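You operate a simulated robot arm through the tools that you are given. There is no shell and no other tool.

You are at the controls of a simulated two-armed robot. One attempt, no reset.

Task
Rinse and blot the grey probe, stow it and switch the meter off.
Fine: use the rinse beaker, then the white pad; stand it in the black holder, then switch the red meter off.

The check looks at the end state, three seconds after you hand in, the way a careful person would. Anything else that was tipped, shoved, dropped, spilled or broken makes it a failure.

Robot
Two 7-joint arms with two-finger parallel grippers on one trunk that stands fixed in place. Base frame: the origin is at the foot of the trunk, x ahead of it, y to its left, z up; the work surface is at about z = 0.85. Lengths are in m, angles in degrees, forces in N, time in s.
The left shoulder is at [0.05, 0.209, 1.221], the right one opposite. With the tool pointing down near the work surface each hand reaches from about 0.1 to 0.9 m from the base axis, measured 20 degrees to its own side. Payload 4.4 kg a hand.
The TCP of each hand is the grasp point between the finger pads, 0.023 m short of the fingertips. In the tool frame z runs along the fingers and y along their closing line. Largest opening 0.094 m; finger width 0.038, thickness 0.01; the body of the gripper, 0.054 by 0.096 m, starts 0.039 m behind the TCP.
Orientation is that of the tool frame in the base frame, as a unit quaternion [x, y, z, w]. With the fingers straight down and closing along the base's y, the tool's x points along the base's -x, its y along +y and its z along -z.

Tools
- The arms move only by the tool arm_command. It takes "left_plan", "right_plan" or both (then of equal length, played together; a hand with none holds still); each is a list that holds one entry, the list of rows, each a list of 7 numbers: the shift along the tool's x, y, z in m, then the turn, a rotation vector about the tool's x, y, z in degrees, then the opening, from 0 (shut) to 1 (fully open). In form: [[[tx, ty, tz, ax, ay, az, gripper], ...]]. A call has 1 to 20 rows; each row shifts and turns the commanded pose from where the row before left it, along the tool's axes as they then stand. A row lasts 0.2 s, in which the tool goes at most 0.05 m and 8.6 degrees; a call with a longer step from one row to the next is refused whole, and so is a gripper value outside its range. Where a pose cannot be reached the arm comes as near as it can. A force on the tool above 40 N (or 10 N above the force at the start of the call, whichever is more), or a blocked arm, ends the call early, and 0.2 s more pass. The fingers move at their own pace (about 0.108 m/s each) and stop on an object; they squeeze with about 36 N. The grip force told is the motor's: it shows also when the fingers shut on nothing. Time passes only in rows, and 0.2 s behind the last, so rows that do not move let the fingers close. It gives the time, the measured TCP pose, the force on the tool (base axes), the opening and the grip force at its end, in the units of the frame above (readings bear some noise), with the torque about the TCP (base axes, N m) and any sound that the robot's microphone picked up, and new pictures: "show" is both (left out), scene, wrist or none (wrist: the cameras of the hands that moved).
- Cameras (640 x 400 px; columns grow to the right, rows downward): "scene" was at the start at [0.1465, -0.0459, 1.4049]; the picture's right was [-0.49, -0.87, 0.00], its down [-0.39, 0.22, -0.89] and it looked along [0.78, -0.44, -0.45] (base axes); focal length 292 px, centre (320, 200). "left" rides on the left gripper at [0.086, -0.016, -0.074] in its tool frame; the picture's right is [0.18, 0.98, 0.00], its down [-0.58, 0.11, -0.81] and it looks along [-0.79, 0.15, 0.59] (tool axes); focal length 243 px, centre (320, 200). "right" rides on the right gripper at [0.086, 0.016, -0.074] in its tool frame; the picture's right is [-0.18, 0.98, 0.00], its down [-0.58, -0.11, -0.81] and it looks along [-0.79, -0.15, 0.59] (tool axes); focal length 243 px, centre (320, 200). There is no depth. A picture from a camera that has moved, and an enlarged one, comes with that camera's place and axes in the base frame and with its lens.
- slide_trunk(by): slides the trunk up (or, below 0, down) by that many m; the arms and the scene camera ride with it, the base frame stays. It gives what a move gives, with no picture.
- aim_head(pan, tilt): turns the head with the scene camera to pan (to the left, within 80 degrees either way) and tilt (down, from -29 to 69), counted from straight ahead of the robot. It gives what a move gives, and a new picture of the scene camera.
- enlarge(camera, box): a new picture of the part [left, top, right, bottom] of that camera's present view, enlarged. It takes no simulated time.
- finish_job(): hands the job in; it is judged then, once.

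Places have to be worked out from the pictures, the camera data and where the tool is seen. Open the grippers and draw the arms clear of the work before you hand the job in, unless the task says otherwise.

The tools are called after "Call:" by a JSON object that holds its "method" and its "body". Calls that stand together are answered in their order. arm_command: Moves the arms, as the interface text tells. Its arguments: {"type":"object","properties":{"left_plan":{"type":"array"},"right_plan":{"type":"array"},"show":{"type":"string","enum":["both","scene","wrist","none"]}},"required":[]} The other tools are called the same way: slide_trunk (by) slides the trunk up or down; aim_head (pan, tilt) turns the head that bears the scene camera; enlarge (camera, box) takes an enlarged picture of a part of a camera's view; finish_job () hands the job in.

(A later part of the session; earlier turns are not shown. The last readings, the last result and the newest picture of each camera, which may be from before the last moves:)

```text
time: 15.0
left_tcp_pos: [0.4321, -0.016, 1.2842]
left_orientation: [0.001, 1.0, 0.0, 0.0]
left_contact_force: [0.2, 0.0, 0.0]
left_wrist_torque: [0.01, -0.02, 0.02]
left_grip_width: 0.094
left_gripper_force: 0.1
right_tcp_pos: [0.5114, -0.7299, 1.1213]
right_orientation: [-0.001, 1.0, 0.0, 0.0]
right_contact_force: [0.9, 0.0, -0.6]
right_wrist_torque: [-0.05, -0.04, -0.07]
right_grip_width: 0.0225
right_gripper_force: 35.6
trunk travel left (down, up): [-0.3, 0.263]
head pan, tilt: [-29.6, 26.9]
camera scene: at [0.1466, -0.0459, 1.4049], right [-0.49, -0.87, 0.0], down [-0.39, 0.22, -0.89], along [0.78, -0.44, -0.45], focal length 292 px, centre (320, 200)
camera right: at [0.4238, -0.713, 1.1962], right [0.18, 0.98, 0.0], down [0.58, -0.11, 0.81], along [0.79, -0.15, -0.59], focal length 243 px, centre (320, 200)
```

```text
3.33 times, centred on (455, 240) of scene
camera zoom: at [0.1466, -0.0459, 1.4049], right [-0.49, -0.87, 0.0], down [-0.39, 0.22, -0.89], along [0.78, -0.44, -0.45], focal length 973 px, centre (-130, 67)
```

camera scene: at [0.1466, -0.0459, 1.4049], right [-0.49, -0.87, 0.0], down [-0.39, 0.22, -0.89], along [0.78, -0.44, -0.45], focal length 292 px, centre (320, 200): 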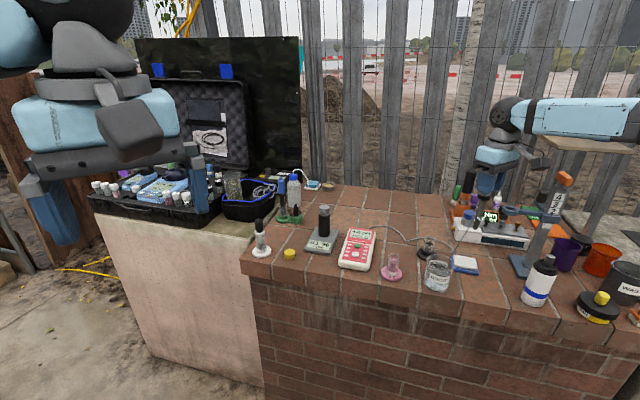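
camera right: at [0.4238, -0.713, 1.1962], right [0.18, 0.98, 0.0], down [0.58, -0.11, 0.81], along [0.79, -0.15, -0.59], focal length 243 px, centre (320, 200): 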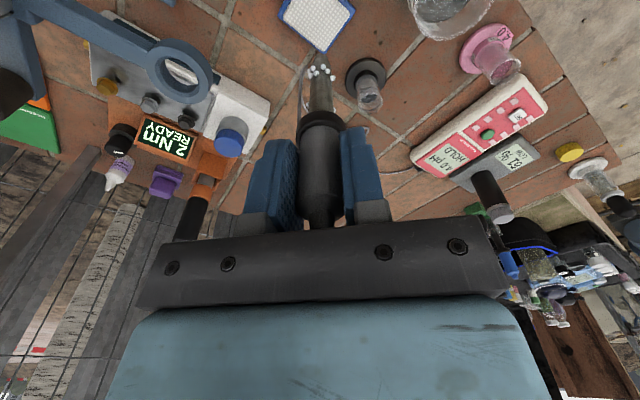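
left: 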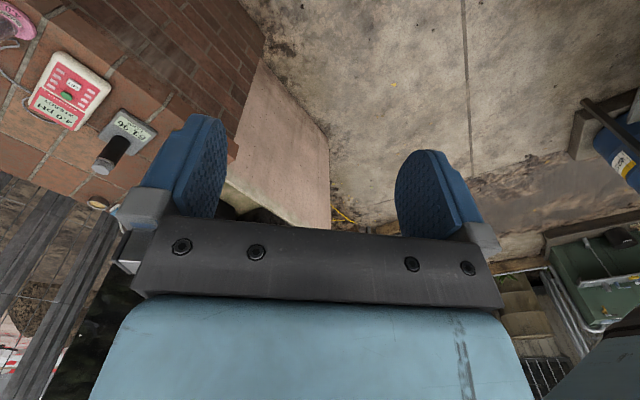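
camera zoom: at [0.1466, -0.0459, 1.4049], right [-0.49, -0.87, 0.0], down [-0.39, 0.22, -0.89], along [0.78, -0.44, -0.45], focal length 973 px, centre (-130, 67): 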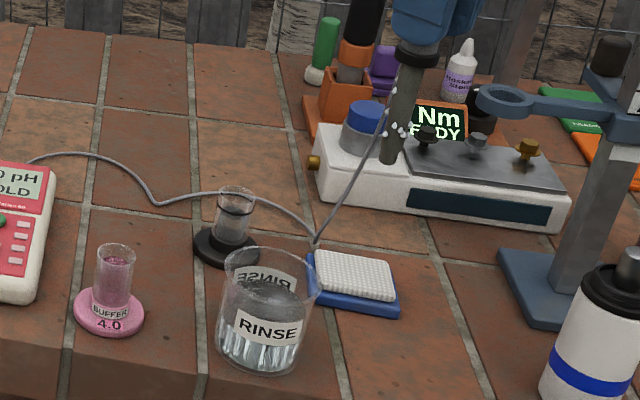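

The pad centre refines to ≈[0.518, -0.7355] with the tip 7 mm off it. I nudge to centre and descend until the tip is about 1.5–2 cm above the pad.

Call:
{"method": "arm_command", "body": {"right_plan": [[[-0.005, -0.004, 0.015, 0, 0, 0, 0], [0, 0, 0.025, 0, 0, 0, 0], [0, 0, 0.03, 0, 0, 0, 0], [0, 0, 0.02, 0, 0, 0, 0], [0, 0, 0.01, 0, 0, 0, 0], [0, 0, 0, 0, 0, 0, 0]]], "show": "both"}}

Call:
{"method": "enlarge", "body": {"camera": "right", "box": [200, 0, 440, 160]}}

Call:
{"method": "enlarge", "body": {"camera": "scene", "box": [400, 190, 530, 290]}}

```text
time: 16.4
left_tcp_pos: [0.4323, -0.0169, 1.2838]
left_orientation: [-0.001, 1.0, -0.001, 0.0]
left_contact_force: [-1.1, 0.7, 0.2]
left_wrist_torque: [0.02, -0.02, 0.02]
left_grip_width: 0.0938
left_gripper_force: 0.1
right_tcp_pos: [0.5166, -0.7318, 1.0198]
right_orientation: [-0.001, 1.0, 0.0, 0.0]
right_contact_force: [-0.5, -0.6, -0.7]
right_wrist_torque: [0.01, -0.02, 0.01]
right_grip_width: 0.0228
right_gripper_force: 36.4
trunk travel left (down, up): [-0.3, 0.263]
head pan, tilt: [-29.6, 26.9]
camera scene: at [0.1465, -0.0459, 1.4049], right [-0.49, -0.87, 0.0], down [-0.39, 0.22, -0.89], along [0.78, -0.44, -0.45], focal length 292 px, centre (320, 200)
camera right: at [0.4291, -0.7163, 1.096], right [0.18, 0.98, 0.0], down [0.58, -0.11, 0.81], along [0.79, -0.15, -0.59], focal length 243 px, centre (320, 200)
```

scene: 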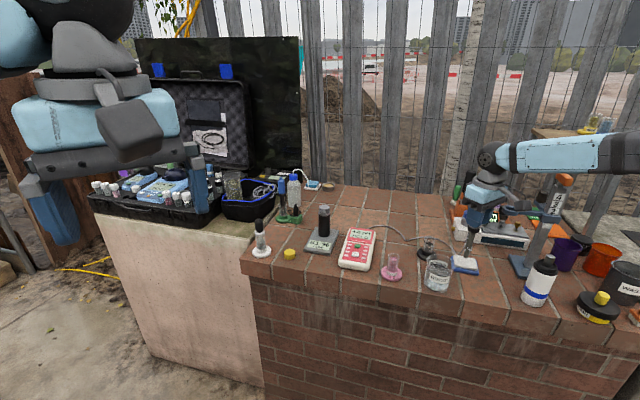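
right: 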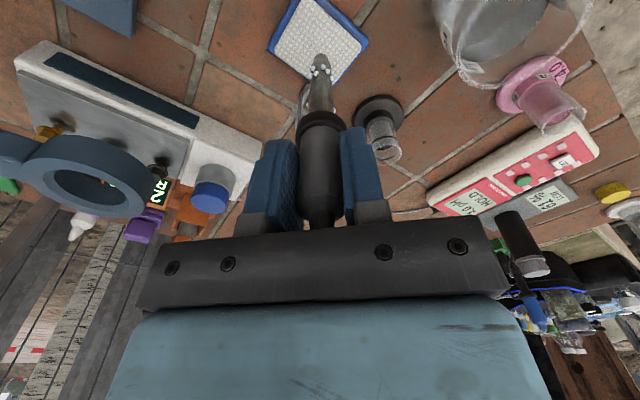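

```text
2.50 times, centred on (320, 80) of right
camera zoom: at [0.4291, -0.7163, 1.096], right [0.18, 0.98, 0.0], down [0.58, -0.11, 0.81], along [0.79, -0.15, -0.59], focal length 606 px, centre (320, 500)
```

zoom: 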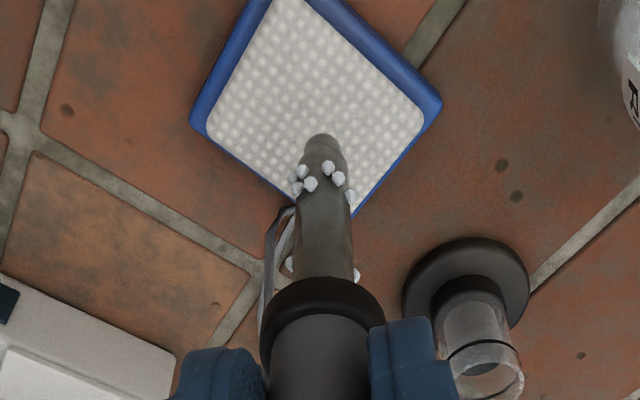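

```text
4.00 times, centred on (465, 240) of scene
camera zoom: at [0.1465, -0.0459, 1.4049], right [-0.49, -0.87, 0.0], down [-0.39, 0.22, -0.89], along [0.78, -0.44, -0.45], focal length 1167 px, centre (-260, 40)
```

zoom: 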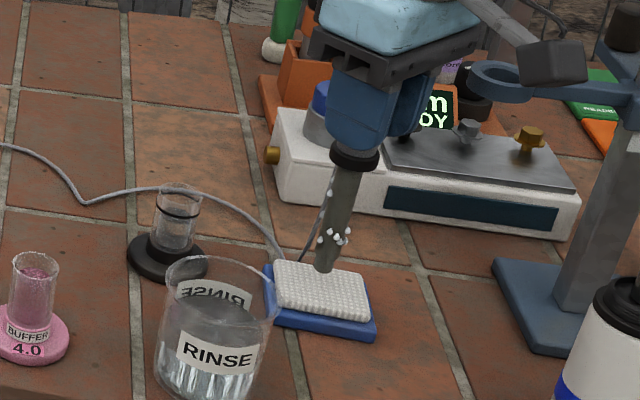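

The tip is right over the pad's centre, roughly 1.5 cm above it. I descend in small steps watching the force.

Call:
{"method": "arm_command", "body": {"right_plan": [[[0, 0, 0.004, 0, 0, 0, 0], [0, 0, 0.004, 0, 0, 0, 0], [0, 0, 0.002, 0, 0, 0, 0], [0, 0, 0, 0, 0, 0, 0]]], "show": "none"}}

Call:
{"method": "enlarge", "body": {"camera": "right", "box": [240, 0, 400, 130]}}

Call:
{"method": "enlarge", "body": {"camera": "scene", "box": [440, 220, 500, 280]}}

```text
time: 17.4
left_tcp_pos: [0.4332, -0.0152, 1.2836]
left_orientation: [0.0, 1.0, 0.0, 0.0]
left_contact_force: [-0.8, 0.5, -1.1]
left_wrist_torque: [-0.01, -0.01, -0.03]
left_grip_width: 0.0941
left_gripper_force: 0.0
right_tcp_pos: [0.5173, -0.7331, 1.0103]
right_orientation: [-0.001, 1.0, 0.0, 0.0]
right_contact_force: [-0.2, -0.1, -1.1]
right_wrist_torque: [0.02, -0.02, 0.01]
right_grip_width: 0.0225
right_gripper_force: 35.7
trunk travel left (down, up): [-0.3, 0.263]
head pan, tilt: [-29.6, 26.9]
```

```text
3.08 times, centred on (320, 65) of right
camera zoom: at [0.4291, -0.7171, 1.0862], right [0.18, 0.98, 0.0], down [0.58, -0.11, 0.81], along [0.79, -0.15, -0.59], focal length 746 px, centre (320, 615)
```

zoom: 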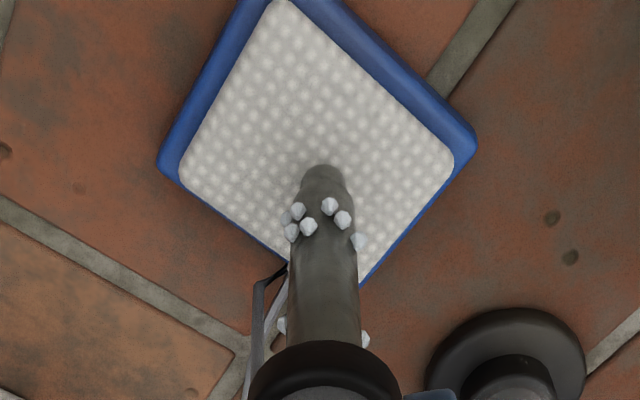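

```text
6.67 times, centred on (470, 250) of scene
camera zoom: at [0.1466, -0.046, 1.4049], right [-0.49, -0.87, 0.0], down [-0.39, 0.22, -0.89], along [0.78, -0.44, -0.45], focal length 1945 px, centre (-680, -133)
```

zoom: 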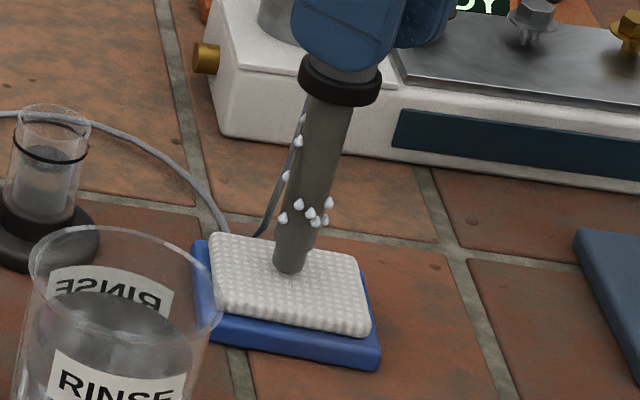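

The tip is only a few mm above the pad (contact shadow visible), no force yet. I continue in 2 mm steps.

Call:
{"method": "arm_command", "body": {"right_plan": [[[0, 0, 0.002, 0, 0, 0, 0], [0, 0, 0.002, 0, 0, 0, 0], [0, 0, 0, 0, 0, 0, 0]]], "show": "none"}}

Call:
{"method": "enlarge", "body": {"camera": "right", "box": [240, 0, 400, 130]}}

```text
time: 18.2
left_tcp_pos: [0.432, -0.0176, 1.2844]
left_orientation: [0.0, 1.0, 0.0, 0.0]
left_contact_force: [-0.3, 0.3, 0.1]
left_wrist_torque: [-0.02, -0.05, 0.03]
left_grip_width: 0.0939
left_gripper_force: 0.0
right_tcp_pos: [0.5164, -0.7331, 1.0073]
right_orientation: [-0.001, 1.0, 0.0, 0.0]
right_contact_force: [-1.0, -1.0, 2.5]
right_wrist_torque: [-0.07, 0.05, 0.01]
right_grip_width: 0.0227
right_gripper_force: 36.1
trunk travel left (down, up): [-0.3, 0.263]
head pan, tilt: [-29.6, 26.9]
```

```text
3.08 times, centred on (320, 65) of right
camera zoom: at [0.4291, -0.7171, 1.0832], right [0.18, 0.98, 0.0], down [0.58, -0.11, 0.81], along [0.79, -0.15, -0.59], focal length 746 px, centre (320, 615)
```

zoom: 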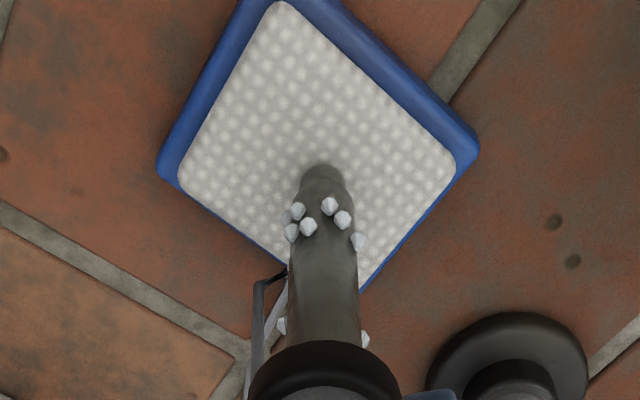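

Contact made: +2.5 N upward at TCP z≈1.007. I hold the tip on the pad about 1 s so it blots, and check the droplets.

Call:
{"method": "arm_command", "body": {"right_plan": [[[0, 0, 0.0005, 0, 0, 0, 0], [0, 0, 0, 0, 0, 0, 0], [0, 0, 0, 0, 0, 0, 0], [0, 0, 0, 0, 0, 0, 0], [0, 0, 0, 0, 0, 0, 0]]], "show": "none"}}

Call:
{"method": "enlarge", "body": {"camera": "right", "box": [240, 0, 400, 130]}}

Call:
{"method": "enlarge", "body": {"camera": "scene", "box": [440, 220, 500, 280]}}

```text
time: 19.4
left_tcp_pos: [0.4323, -0.0159, 1.285]
left_orientation: [0.0, 1.0, 0.001, 0.001]
left_contact_force: [0.3, 0.8, -1.2]
left_wrist_torque: [-0.01, 0.01, -0.02]
left_grip_width: 0.0937
left_gripper_force: 0.1
right_tcp_pos: [0.5169, -0.7335, 1.0068]
right_orientation: [0.0, 1.0, 0.0, 0.0]
right_contact_force: [0.5, -1.7, 7.3]
right_wrist_torque: [-0.23, -0.23, 0.02]
right_grip_width: 0.0228
right_gripper_force: 36.5
trunk travel left (down, up): [-0.3, 0.263]
head pan, tilt: [-29.6, 26.9]
```

```text
3.08 times, centred on (320, 65) of right
camera zoom: at [0.4289, -0.7164, 1.0831], right [0.18, 0.98, 0.0], down [0.58, -0.11, 0.81], along [0.79, -0.15, -0.59], focal length 746 px, centre (320, 615)
```

zoom: 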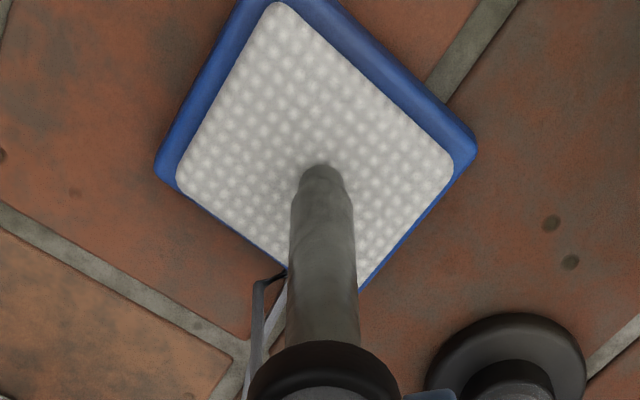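

```text
6.67 times, centred on (470, 250) of scene
camera zoom: at [0.146, -0.0451, 1.405], right [-0.49, -0.87, 0.0], down [-0.39, 0.22, -0.89], along [0.78, -0.44, -0.45], focal length 1945 px, centre (-680, -133)
```

zoom: 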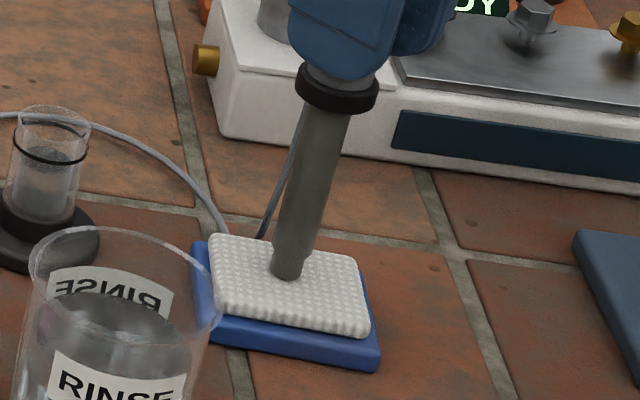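

All droplets are gone – the probe is rinsed and blotted. I lift off the pad and move above the black holder at ≈[0.609, -0.683].

Call:
{"method": "arm_command", "body": {"right_plan": [[[0, 0, -0.01, 0, 0, 0, 0], [0, 0, -0.03, 0, 0, 0, 0], [0, 0, -0.035, 0, 0, 0, 0], [0, 0, -0.03, 0, 0, 0, 0], [-0.02, 0.011, 0, 0, 0, 0, 0], [-0.028, 0.015, 0, 0, 0, 0, 0], [-0.025, 0.013, 0, 0, 0, 0, 0], [-0.019, 0.011, 0, 0, 0, 0, 0], [0, 0, 0, 0, 0, 0, 0], [0, 0, 0, 0, 0, 0, 0]]], "show": "both"}}

Call:
{"method": "enlarge", "body": {"camera": "right", "box": [240, 0, 400, 130]}}

Call:
{"method": "enlarge", "body": {"camera": "scene", "box": [390, 190, 470, 270]}}

```text
time: 21.6
left_tcp_pos: [0.4322, -0.0162, 1.2838]
left_orientation: [0.0, 1.0, 0.0, 0.0]
left_contact_force: [0.5, -0.3, -0.7]
left_wrist_torque: [-0.02, -0.03, -0.02]
left_grip_width: 0.0938
left_gripper_force: 0.0
right_tcp_pos: [0.6092, -0.6843, 1.1118]
right_orientation: [0.0, 1.0, 0.001, 0.0]
right_contact_force: [-0.5, 0.1, -0.2]
right_wrist_torque: [-0.01, 0.03, 0.02]
right_grip_width: 0.023
right_gripper_force: 36.3
trunk travel left (down, up): [-0.3, 0.263]
head pan, tilt: [-29.6, 26.9]
camera scene: at [0.147, -0.0458, 1.4048], right [-0.49, -0.87, 0.0], down [-0.39, 0.22, -0.89], along [0.78, -0.44, -0.45], focal length 292 px, centre (320, 200)
camera right: at [0.5216, -0.6665, 1.1882], right [0.18, 0.98, 0.0], down [0.58, -0.11, 0.81], along [0.79, -0.15, -0.59], focal length 243 px, centre (320, 200)
```

scene: 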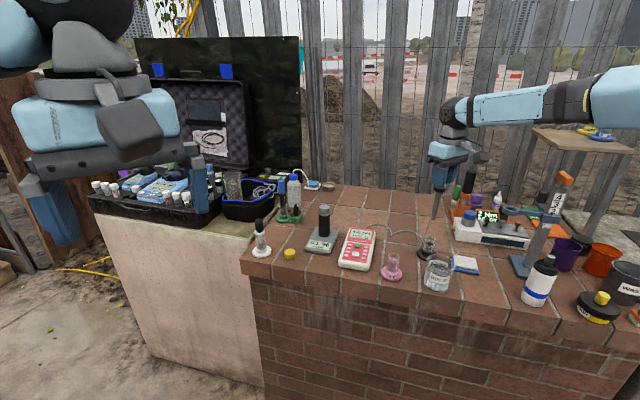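
right: 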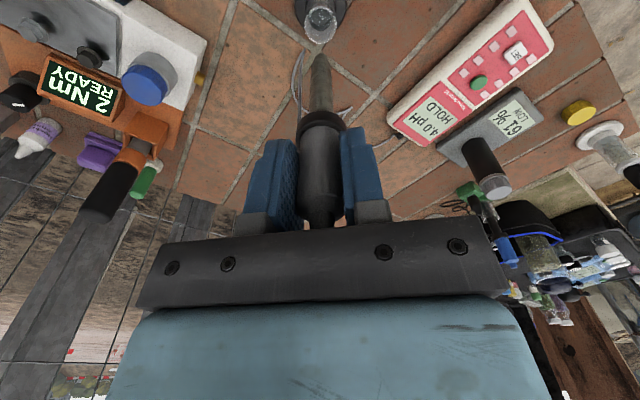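

```text
3.08 times, centred on (320, 65) of right
camera zoom: at [0.5216, -0.6665, 1.1882], right [0.18, 0.98, 0.0], down [0.58, -0.11, 0.81], along [0.79, -0.15, -0.59], focal length 746 px, centre (320, 615)
```

zoom: 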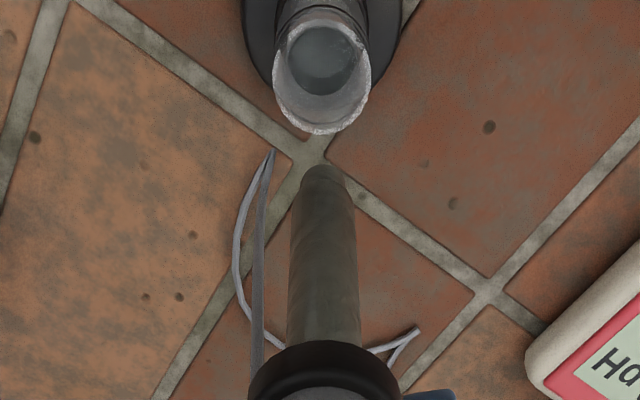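

```text
5.00 times, centred on (430, 230) of scene
camera zoom: at [0.147, -0.0458, 1.4048], right [-0.49, -0.87, 0.0], down [-0.39, 0.22, -0.89], along [0.78, -0.44, -0.45], focal length 1459 px, centre (-230, 50)
```

zoom: 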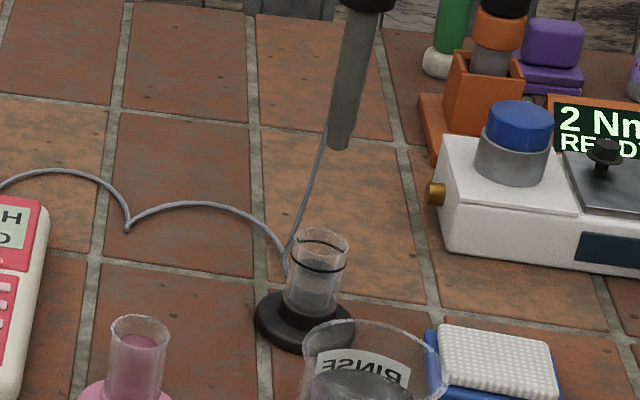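

Probe tip and holder mouth line up within about 1–2 mm in both views (mouth ≈[0.610, -0.684], rim z≈0.913). I lower 4.5 cm so the tip hovers just above the rim and check again.

Call:
{"method": "arm_command", "body": {"right_plan": [[[-0.001, 0, 0.015, 0, 0, 0, 0], [0, 0, 0.02, 0, 0, 0, 0], [0, 0, 0.01, 0, 0, 0, 0], [0, 0, 0, 0, 0, 0, 0], [0, 0, 0, 0, 0, 0, 0]]], "show": "both"}}

Call:
{"method": "enlarge", "body": {"camera": "right", "box": [270, 0, 370, 80]}}

Call:
{"method": "enlarge", "body": {"camera": "scene", "box": [405, 210, 455, 270]}}

```text
time: 22.8
left_tcp_pos: [0.4316, -0.0157, 1.2843]
left_orientation: [0.0, 1.0, 0.0, 0.0]
left_contact_force: [-0.4, -0.3, 1.0]
left_wrist_torque: [-0.02, -0.05, -0.01]
left_grip_width: 0.0936
left_gripper_force: 0.0
right_tcp_pos: [0.6093, -0.6848, 1.0668]
right_orientation: [0.001, 1.0, 0.001, 0.0]
right_contact_force: [-0.5, 0.5, -0.5]
right_wrist_torque: [-0.01, -0.02, -0.03]
right_grip_width: 0.0227
right_gripper_force: 36.1
trunk travel left (down, up): [-0.3, 0.263]
head pan, tilt: [-29.6, 26.9]
camera scene: at [0.1466, -0.046, 1.4049], right [-0.49, -0.87, 0.0], down [-0.39, 0.22, -0.89], along [0.78, -0.44, -0.45], focal length 292 px, centre (320, 200)
camera right: at [0.5222, -0.6671, 1.1426], right [0.18, 0.98, 0.0], down [0.58, -0.11, 0.81], along [0.79, -0.15, -0.59], focal length 243 px, centre (320, 200)
```

scene: 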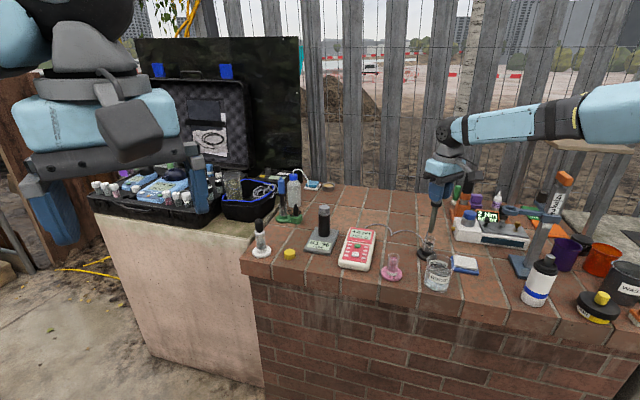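
right: 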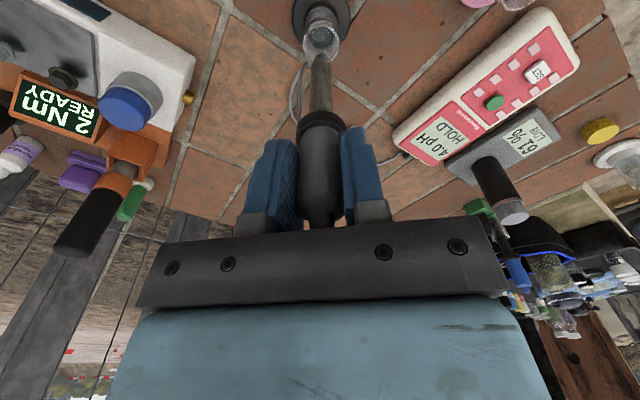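

```text
5.00 times, centred on (320, 40) of right
camera zoom: at [0.5222, -0.6671, 1.1426], right [0.18, 0.98, 0.0], down [0.58, -0.11, 0.81], along [0.79, -0.15, -0.59], focal length 1213 px, centre (320, 1000)
```

zoom: 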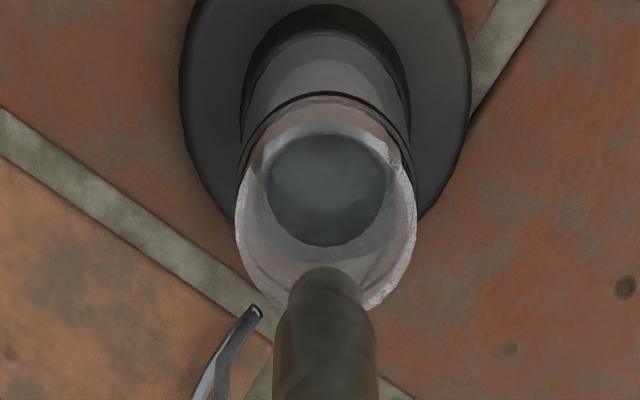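

```text
6.67 times, centred on (430, 240) of scene
camera zoom: at [0.1466, -0.046, 1.4049], right [-0.49, -0.87, 0.0], down [-0.39, 0.22, -0.89], along [0.78, -0.44, -0.45], focal length 1945 px, centre (-413, -67)
```

zoom: 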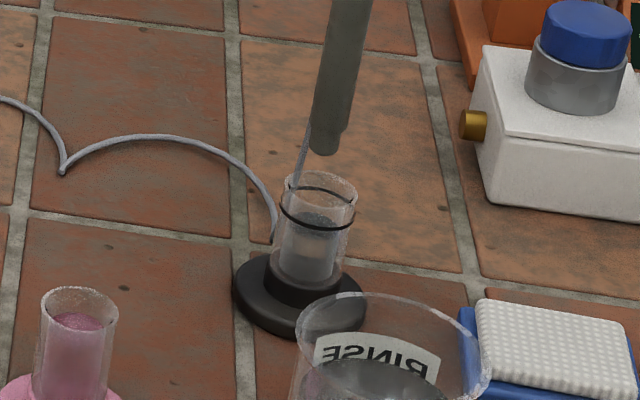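

The tip hovers ~2 cm above the rim. I enlarge further to measure the fine offset between tip axis and mouth.

Call:
{"method": "enlarge", "body": {"camera": "right", "box": [295, 10, 345, 65]}}

Call:
{"method": "enlarge", "body": {"camera": "scene", "box": [415, 220, 445, 255]}}

```text
7.27 times, centred on (320, 38) of right
camera zoom: at [0.5222, -0.6671, 1.1426], right [0.18, 0.98, 0.0], down [0.58, -0.11, 0.81], along [0.79, -0.15, -0.59], focal length 1764 px, centre (320, 1382)
```

zoom: 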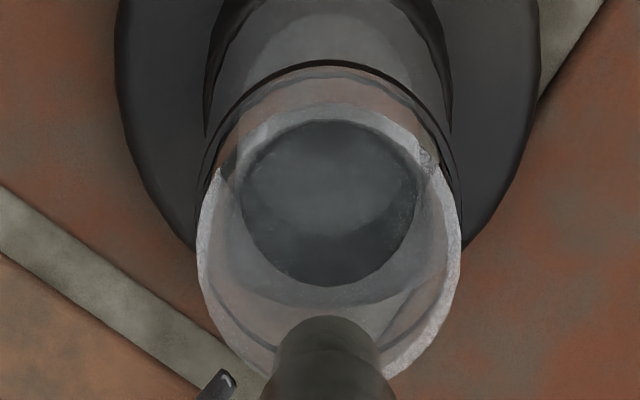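

```text
11.43 times, centred on (430, 238) of scene
camera zoom: at [0.1466, -0.046, 1.4049], right [-0.49, -0.87, 0.0], down [-0.39, 0.22, -0.89], along [0.78, -0.44, -0.45], focal length 3335 px, centre (-937, -229)
```

zoom: 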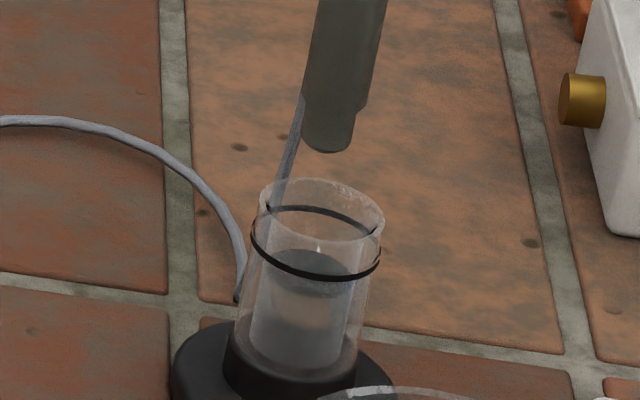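

Tip appears ~3 mm too far in +x relative to the mouth (parallax from two views), laterally aligned. I shift -3.5 mm in x, lower 1.4 cm so the tip is just above the rim, and re-check.

Call:
{"method": "arm_command", "body": {"right_plan": [[[0.0035, 0.0005, 0, 0, 0, 0, 0], [0, 0, 0.007, 0, 0, 0, 0], [0, 0, 0.007, 0, 0, 0, 0], [0, 0, 0, 0, 0, 0, 0], [0, 0, 0, 0, 0, 0, 0]]], "show": "none"}}

Call:
{"method": "enlarge", "body": {"camera": "right", "box": [295, 10, 345, 65]}}

Call:
{"method": "enlarge", "body": {"camera": "scene", "box": [415, 220, 445, 255]}}

```text
time: 24.0
left_tcp_pos: [0.4325, -0.0161, 1.2848]
left_orientation: [0.0, 1.0, 0.0, 0.001]
left_contact_force: [-0.7, -0.4, -0.2]
left_wrist_torque: [-0.06, 0.0, -0.01]
left_grip_width: 0.094
left_gripper_force: 0.1
right_tcp_pos: [0.607, -0.6834, 1.0534]
right_orientation: [-0.001, 1.0, 0.0, 0.0]
right_contact_force: [-0.2, 0.0, -0.3]
right_wrist_torque: [0.01, -0.01, -0.01]
right_grip_width: 0.0227
right_gripper_force: 35.4
trunk travel left (down, up): [-0.3, 0.263]
head pan, tilt: [-29.6, 26.9]
```

```text
7.27 times, centred on (320, 38) of right
camera zoom: at [0.518, -0.6669, 1.1288], right [0.18, 0.98, 0.0], down [0.58, -0.11, 0.81], along [0.79, -0.15, -0.59], focal length 1764 px, centre (320, 1382)
```

zoom: 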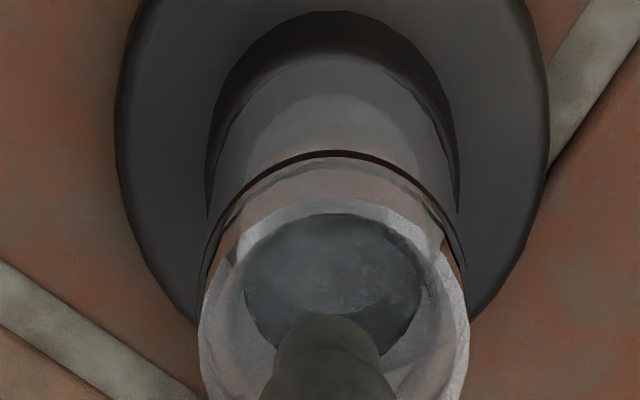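

```text
11.43 times, centred on (430, 238) of scene
camera zoom: at [0.1467, -0.0461, 1.4049], right [-0.49, -0.87, 0.0], down [-0.39, 0.22, -0.89], along [0.78, -0.44, -0.45], focal length 3335 px, centre (-937, -229)
```

zoom: 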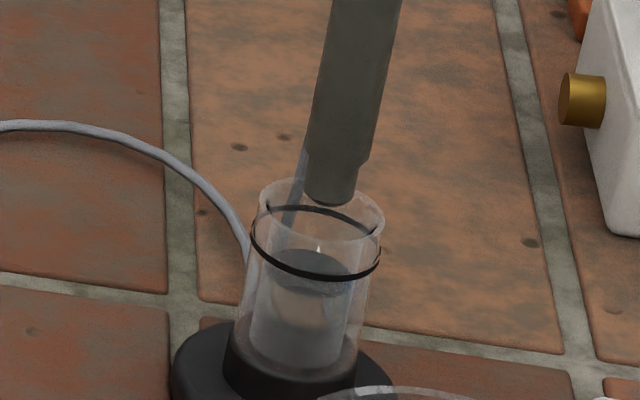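

The tip is inside the mouth outline in both views. I nudge 1 mm and lower 1.2 cm so the tip enters, watching force.

Call:
{"method": "arm_command", "body": {"right_plan": [[[0.001, 0.0007, 0.003, 0, 0, 0, 0], [0, 0, 0.005, 0, 0, 0, 0], [0, 0, 0.005, 0, 0, 0, 0], [0, 0, 0, 0, 0, 0, 0]]], "show": "none"}}

Call:
{"method": "enlarge", "body": {"camera": "right", "box": [290, 10, 350, 80]}}

Call:
{"method": "enlarge", "body": {"camera": "scene", "box": [415, 220, 445, 255]}}

```text
time: 25.0
left_tcp_pos: [0.4319, -0.0157, 1.2842]
left_orientation: [0.0, 1.0, -0.001, 0.0]
left_contact_force: [0.5, -0.5, 0.6]
left_wrist_torque: [0.03, 0.0, 0.01]
left_grip_width: 0.094
left_gripper_force: 0.0
right_tcp_pos: [0.6055, -0.6833, 1.0382]
right_orientation: [0.0, 1.0, -0.001, 0.001]
right_contact_force: [0.4, 0.5, -1.7]
right_wrist_torque: [0.02, 0.0, 0.0]
right_grip_width: 0.0227
right_gripper_force: 35.8
trunk travel left (down, up): [-0.3, 0.263]
head pan, tilt: [-29.6, 26.9]
```

```text
5.71 times, centred on (320, 45) of right
camera zoom: at [0.518, -0.666, 1.1144], right [0.18, 0.98, 0.0], down [0.58, -0.11, 0.81], along [0.79, -0.15, -0.59], focal length 1386 px, centre (320, 1086)
```

zoom: 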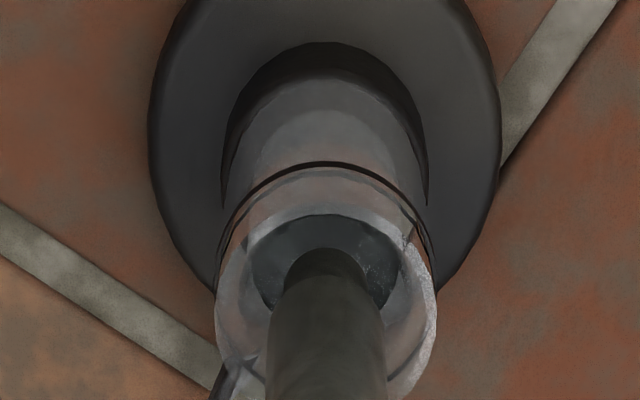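

```text
11.43 times, centred on (430, 238) of scene
camera zoom: at [0.1465, -0.0459, 1.4049], right [-0.49, -0.87, 0.0], down [-0.39, 0.22, -0.89], along [0.78, -0.44, -0.45], focal length 3335 px, centre (-937, -229)
```

zoom: 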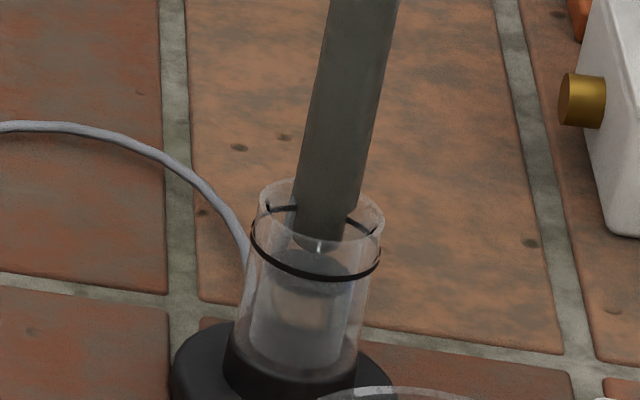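

The tip has entered the tube with space on both sides. I continue lowering 3 cm in 5 mm rows, no contact expected yet.

Call:
{"method": "arm_command", "body": {"right_plan": [[[0, 0, 0.005, 0, 0, 0, 0], [0, 0, 0.005, 0, 0, 0, 0], [0, 0, 0.005, 0, 0, 0, 0], [0, 0, 0.005, 0, 0, 0, 0], [0, 0, 0.005, 0, 0, 0, 0], [0, 0, 0, 0, 0, 0, 0]]], "show": "none"}}

Call:
{"method": "enlarge", "body": {"camera": "right", "box": [280, 10, 360, 110]}}

Call:
{"method": "enlarge", "body": {"camera": "scene", "box": [410, 200, 450, 265]}}

```text
time: 26.4
left_tcp_pos: [0.4317, -0.0152, 1.284]
left_orientation: [-0.001, 1.0, 0.0, 0.0]
left_contact_force: [0.3, 0.2, 0.4]
left_wrist_torque: [0.04, -0.01, 0.0]
left_grip_width: 0.094
left_gripper_force: 0.0
right_tcp_pos: [0.605, -0.6815, 1.0137]
right_orientation: [0.0, 1.0, 0.0, 0.0]
right_contact_force: [0.6, 0.2, -1.2]
right_wrist_torque: [-0.02, -0.02, -0.01]
right_grip_width: 0.0226
right_gripper_force: 35.8
trunk travel left (down, up): [-0.3, 0.263]
head pan, tilt: [-29.6, 26.9]
```

```text
4.00 times, centred on (320, 60) of right
camera zoom: at [0.5176, -0.6651, 1.09], right [0.18, 0.98, 0.0], down [0.58, -0.11, 0.81], along [0.79, -0.15, -0.59], focal length 970 px, centre (320, 760)
```

zoom: 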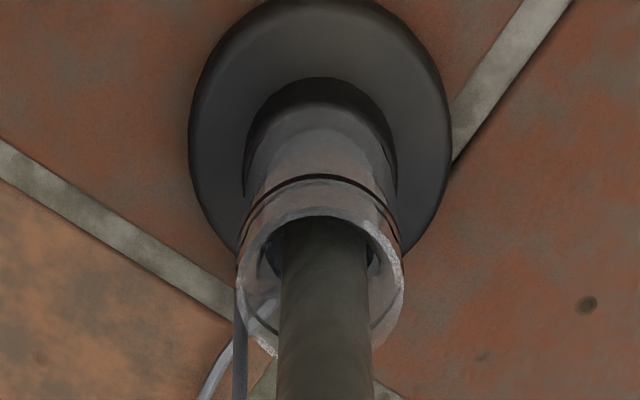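

```text
6.15 times, centred on (430, 232) of scene
camera zoom: at [0.1465, -0.0459, 1.4049], right [-0.49, -0.87, 0.0], down [-0.39, 0.22, -0.89], along [0.78, -0.44, -0.45], focal length 1796 px, centre (-357, 0)
```

zoom: 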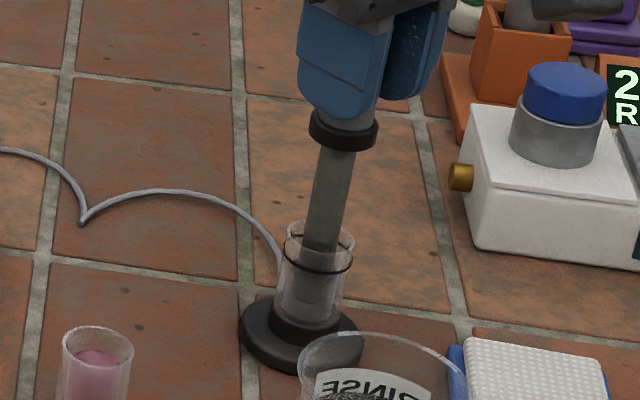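

The shaft is inside with clearance all round; about 0.8 mm toward +y. I correct that and go down slowly another ~1.2 cm.

Call:
{"method": "arm_command", "body": {"right_plan": [[[0, -0.0008, 0.003, 0, 0, 0, 0], [0, 0, 0.003, 0, 0, 0, 0], [0, 0, 0.003, 0, 0, 0, 0], [0, 0, 0.002, 0, 0, 0, 0], [0, 0, 0, 0, 0, 0, 0]]], "show": "none"}}

Call:
{"method": "enlarge", "body": {"camera": "right", "box": [280, 10, 360, 110]}}

Call:
{"method": "enlarge", "body": {"camera": "scene", "box": [410, 210, 450, 265]}}

```text
time: 27.6
left_tcp_pos: [0.4322, -0.0164, 1.2832]
left_orientation: [0.001, 1.0, 0.0, 0.0]
left_contact_force: [0.2, 0.1, 0.2]
left_wrist_torque: [-0.02, 0.0, 0.0]
left_grip_width: 0.0941
left_gripper_force: 0.1
right_tcp_pos: [0.6058, -0.6832, 1.0022]
right_orientation: [-0.001, 1.0, 0.0, 0.0]
right_contact_force: [0.5, -0.9, -0.2]
right_wrist_torque: [-0.03, 0.03, 0.01]
right_grip_width: 0.0227
right_gripper_force: 35.8
trunk travel left (down, up): [-0.3, 0.263]
head pan, tilt: [-29.6, 26.9]
```

```text
4.00 times, centred on (320, 60) of right
camera zoom: at [0.5176, -0.6666, 1.0787], right [0.18, 0.98, 0.0], down [0.58, -0.11, 0.81], along [0.79, -0.15, -0.59], focal length 970 px, centre (320, 760)
```

zoom: 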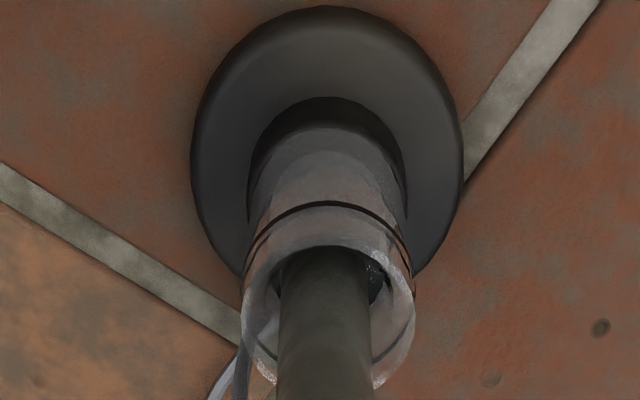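

```text
7.27 times, centred on (430, 238) of scene
camera zoom: at [0.1466, -0.0459, 1.4049], right [-0.49, -0.87, 0.0], down [-0.39, 0.22, -0.89], along [0.78, -0.44, -0.45], focal length 2122 px, centre (-480, -73)
```

zoom: 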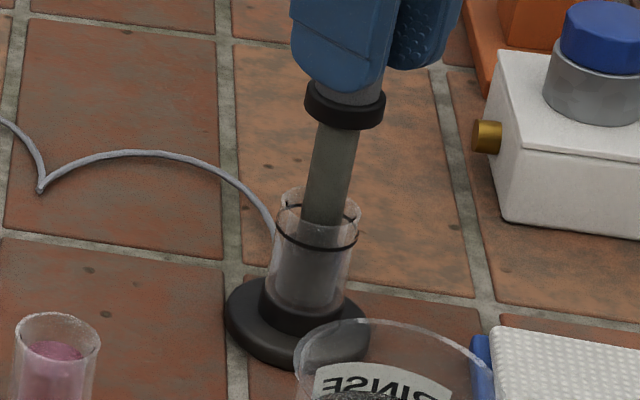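

Well centred (±0.5 mm), no force yet. I continue in 1.5–2 mm steps until the tip bottoms out.

Call:
{"method": "arm_command", "body": {"right_plan": [[[0, 0, 0.002, 0, 0, 0, 0], [0, 0, 0.002, 0, 0, 0, 0], [0, 0, 0, 0, 0, 0, 0]]], "show": "none"}}

```text
time: 28.4
left_tcp_pos: [0.4327, -0.0161, 1.2844]
left_orientation: [-0.001, 1.0, -0.001, 0.001]
left_contact_force: [0.0, 0.4, 0.1]
left_wrist_torque: [0.01, -0.02, -0.02]
left_grip_width: 0.094
left_gripper_force: 0.0
right_tcp_pos: [0.6058, -0.6831, 0.9987]
right_orientation: [-0.001, 1.0, 0.0, -0.001]
right_contact_force: [-0.6, -0.3, -0.2]
right_wrist_torque: [0.0, -0.02, 0.0]
right_grip_width: 0.0226
right_gripper_force: 36.1
trunk travel left (down, up): [-0.3, 0.263]
head pan, tilt: [-29.6, 26.9]
```

No contact yet at TCP z≈0.998. I keep stepping down.

Call:
{"method": "arm_command", "body": {"right_plan": [[[0, 0, 0.002, 0, 0, 0, 0], [0, 0, 0.002, 0, 0, 0, 0], [0, 0, 0, 0, 0, 0, 0]]], "show": "none"}}

```text
time: 29.2
left_tcp_pos: [0.4327, -0.0159, 1.2851]
left_orientation: [0.0, 1.0, 0.0, -0.001]
left_contact_force: [-0.5, 0.2, -0.5]
left_wrist_torque: [0.0, 0.05, 0.01]
left_grip_width: 0.0937
left_gripper_force: 0.0
right_tcp_pos: [0.6046, -0.6836, 0.995]
right_orientation: [0.0, 1.0, 0.001, 0.0]
right_contact_force: [0.3, 0.1, 1.2]
right_wrist_torque: [-0.02, 0.05, 0.02]
right_grip_width: 0.0226
right_gripper_force: 35.8
trunk travel left (down, up): [-0.3, 0.263]
head pan, tilt: [-29.6, 26.9]
```

A slight upward force may be starting contact. One more 1.5 mm with a hold and a look.

Call:
{"method": "arm_command", "body": {"right_plan": [[[0, 0, 0.0015, 0, 0, 0, 0], [0, 0, 0, 0, 0, 0, 0]]], "show": "none"}}

Call:
{"method": "enlarge", "body": {"camera": "right", "box": [280, 10, 360, 110]}}

Call:
{"method": "enlarge", "body": {"camera": "scene", "box": [410, 210, 450, 265]}}

```text
time: 29.8
left_tcp_pos: [0.4316, -0.0151, 1.2852]
left_orientation: [0.0, 1.0, 0.0, 0.0]
left_contact_force: [0.3, -0.2, -0.3]
left_wrist_torque: [0.0, 0.01, -0.02]
left_grip_width: 0.0938
left_gripper_force: 0.1
right_tcp_pos: [0.6061, -0.6828, 0.9947]
right_orientation: [-0.002, 1.0, -0.001, 0.001]
right_contact_force: [-0.5, -1.8, 6.0]
right_wrist_torque: [-0.25, 0.03, 0.0]
right_grip_width: 0.0228
right_gripper_force: 36.3
trunk travel left (down, up): [-0.3, 0.263]
head pan, tilt: [-29.6, 26.9]
```

```text
4.00 times, centred on (320, 60) of right
camera zoom: at [0.5173, -0.666, 1.071], right [0.18, 0.98, 0.0], down [0.58, -0.11, 0.81], along [0.79, -0.15, -0.59], focal length 970 px, centre (320, 760)
```

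zoom: 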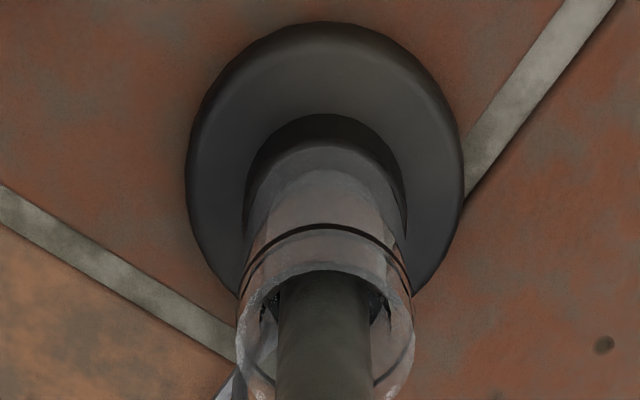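

```text
7.27 times, centred on (430, 238) of scene
camera zoom: at [0.1458, -0.0453, 1.4051], right [-0.49, -0.87, 0.0], down [-0.39, 0.22, -0.89], along [0.78, -0.44, -0.45], focal length 2122 px, centre (-480, -73)
```

zoom: 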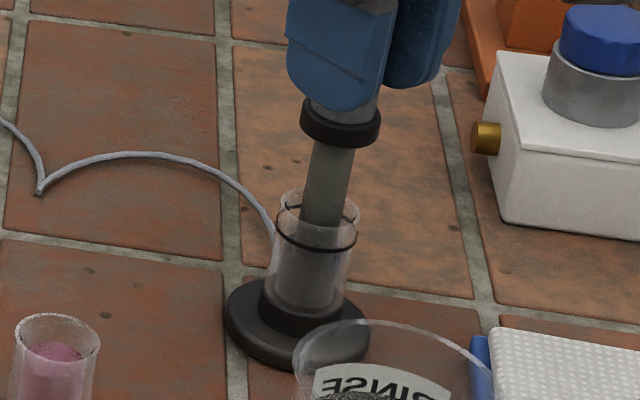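

Bottomed out with ~6 N. I relieve by 0.8 mm, then open the fingers gradually.

Call:
{"method": "arm_command", "body": {"right_plan": [[[0, 0, -0.0008, 0, 0, 0, 0], [0, 0, 0, 0, 0, 0, 0], [0, 0, 0, 0, 0, 0, 0.27], [0, 0, 0, 0, 0, 0, 0.31], [0, 0, 0, 0, 0, 0, 0.36], [0, 0, 0, 0, 0, 0, 0.45], [0, 0, 0, 0, 0, 0, 0.6], [0, 0, 0, 0, 0, 0, 0.8], [0, 0, 0, 0, 0, 0, 1], [0, 0, 0, 0, 0, 0, 1]]], "show": "both"}}

Call:
{"method": "enlarge", "body": {"camera": "right", "box": [240, 0, 400, 240]}}

Call:
{"method": "enlarge", "body": {"camera": "scene", "box": [400, 180, 460, 265]}}

```text
time: 32.0
left_tcp_pos: [0.4309, -0.016, 1.2842]
left_orientation: [0.0, 1.0, 0.0, 0.0]
left_contact_force: [0.4, -0.1, 0.0]
left_wrist_torque: [0.01, 0.04, 0.02]
left_grip_width: 0.0939
left_gripper_force: 0.2
right_tcp_pos: [0.604, -0.6832, 0.9958]
right_orientation: [0.0, 1.0, 0.0, -0.001]
right_contact_force: [-0.4, 0.1, -0.1]
right_wrist_torque: [-0.01, 0.02, 0.03]
right_grip_width: 0.0938
right_gripper_force: 0.1
trunk travel left (down, up): [-0.3, 0.263]
head pan, tilt: [-29.6, 26.9]
camera scene: at [0.1465, -0.0459, 1.4049], right [-0.49, -0.87, 0.0], down [-0.39, 0.22, -0.89], along [0.78, -0.44, -0.45], focal length 292 px, centre (320, 200)
camera right: at [0.5173, -0.6663, 1.0705], right [0.18, 0.98, 0.0], down [0.58, -0.11, 0.81], along [0.79, -0.15, -0.59], focal length 243 px, centre (320, 200)
```

scene: 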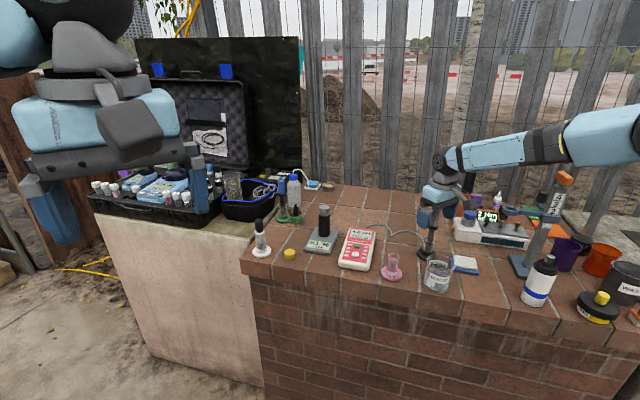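
right: 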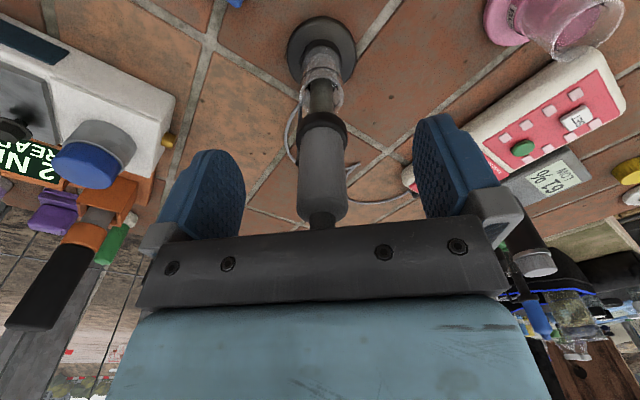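

```text
1.67 times, centred on (320, 120) of right
camera zoom: at [0.5173, -0.6663, 1.0705], right [0.18, 0.98, 0.0], down [0.58, -0.11, 0.81], along [0.79, -0.15, -0.59], focal length 404 px, centre (320, 333)
```

zoom: 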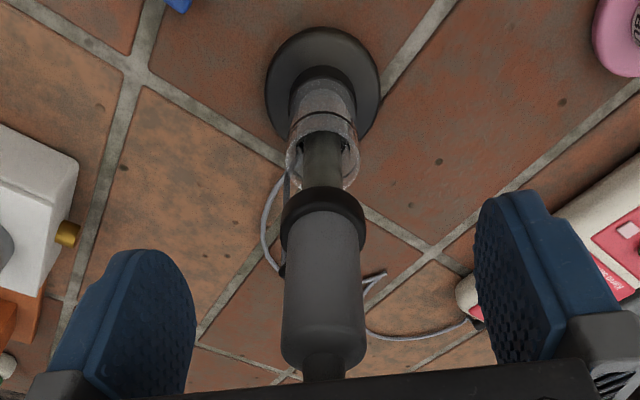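

```text
4.71 times, centred on (430, 222) of scene
camera zoom: at [0.1465, -0.0459, 1.4049], right [-0.49, -0.87, 0.0], down [-0.39, 0.22, -0.89], along [0.78, -0.44, -0.45], focal length 1373 px, centre (-198, 94)
```

zoom: 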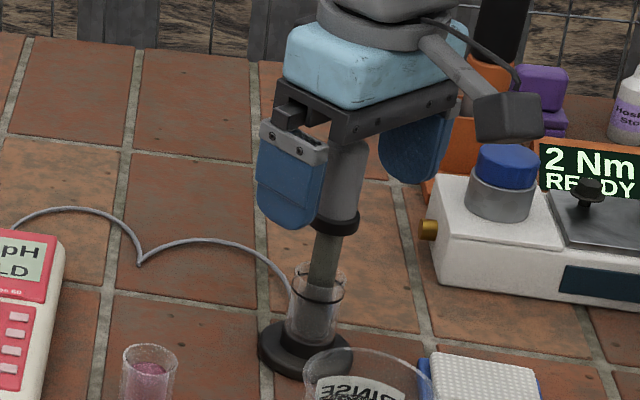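

The probe stands upright and free in the holder. I raise the open hand straight up 15 cm.

Call:
{"method": "arm_command", "body": {"right_plan": [[[0, 0, -0.01, 0, 0, 0, 1], [0, 0, -0.02, 0, 0, 0, 1], [0, 0, -0.03, 0, 0, 0, 1], [0, 0, -0.04, 0, 0, 0, 1], [0, 0, -0.04, 0, 0, 0, 1], [0, 0, -0.02, 0, 0, 0, 1], [0, 0, 0, 0, 0, 0, 1]]], "show": "both"}}

Call:
{"method": "enlarge", "body": {"camera": "right", "box": [240, 0, 560, 200]}}

Call:
{"method": "enlarge", "body": {"camera": "scene", "box": [330, 190, 490, 295]}}

```text
time: 33.6
left_tcp_pos: [0.4321, -0.0164, 1.2839]
left_orientation: [0.001, 1.0, -0.001, 0.0]
left_contact_force: [0.7, -0.8, -0.2]
left_wrist_torque: [0.01, 0.0, 0.01]
left_grip_width: 0.0941
left_gripper_force: 0.1
right_tcp_pos: [0.6072, -0.682, 1.1541]
right_orientation: [-0.001, 1.0, 0.001, 0.0]
right_contact_force: [-0.1, -0.1, 0.4]
right_wrist_torque: [-0.01, 0.02, -0.01]
right_grip_width: 0.0939
right_gripper_force: 0.0
trunk travel left (down, up): [-0.3, 0.263]
head pan, tilt: [-29.6, 26.9]
camera scene: at [0.1466, -0.046, 1.4049], right [-0.49, -0.87, 0.0], down [-0.39, 0.22, -0.89], along [0.78, -0.44, -0.45], focal length 292 px, centre (320, 200)
camera right: at [0.5193, -0.6661, 1.2301], right [0.18, 0.98, 0.0], down [0.58, -0.11, 0.81], along [0.79, -0.15, -0.59], focal length 243 px, centre (320, 200)
```

scene: 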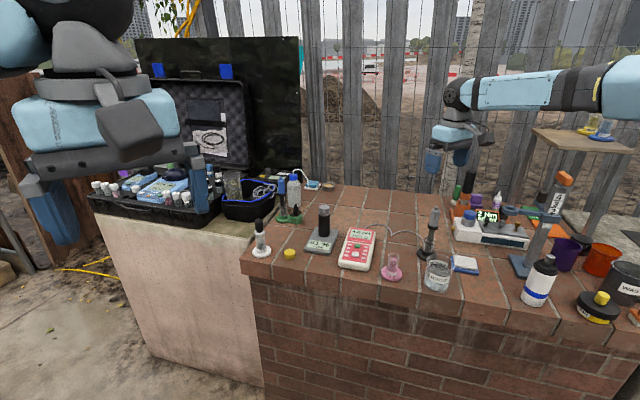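
right: 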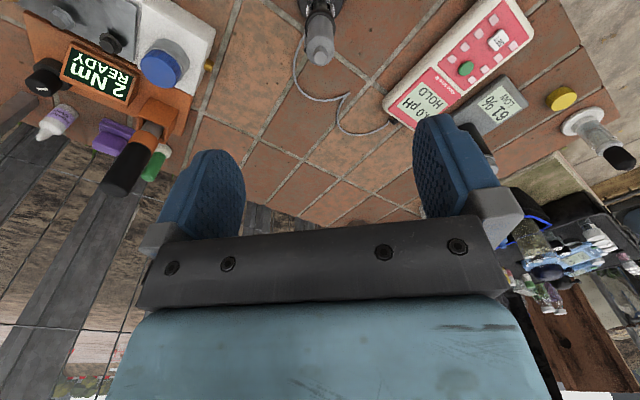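

```text
2.00 times, centred on (400, 100) of right
camera zoom: at [0.5193, -0.6661, 1.2301], right [0.18, 0.98, 0.0], down [0.58, -0.11, 0.81], along [0.79, -0.15, -0.59], focal length 485 px, centre (160, 400)
```

zoom: 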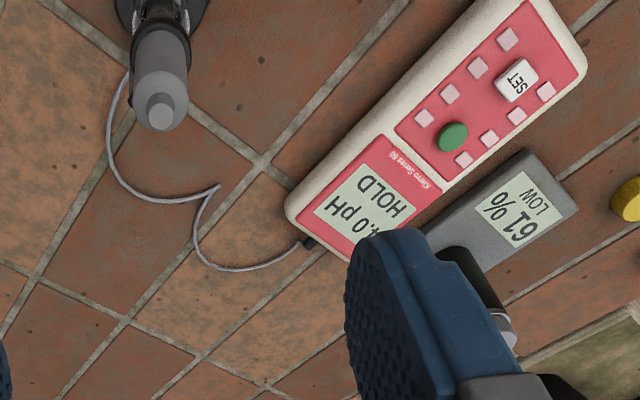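

```text
3.81 times, centred on (410, 242) of scene
camera zoom: at [0.1466, -0.046, 1.4049], right [-0.49, -0.87, 0.0], down [-0.39, 0.22, -0.89], along [0.78, -0.44, -0.45], focal length 1112 px, centre (-23, 38)
```

zoom: 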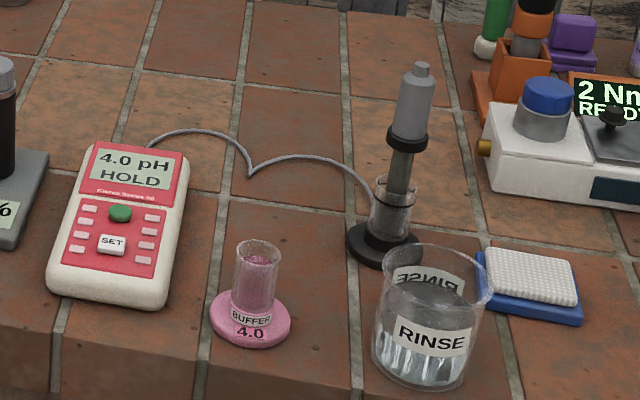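

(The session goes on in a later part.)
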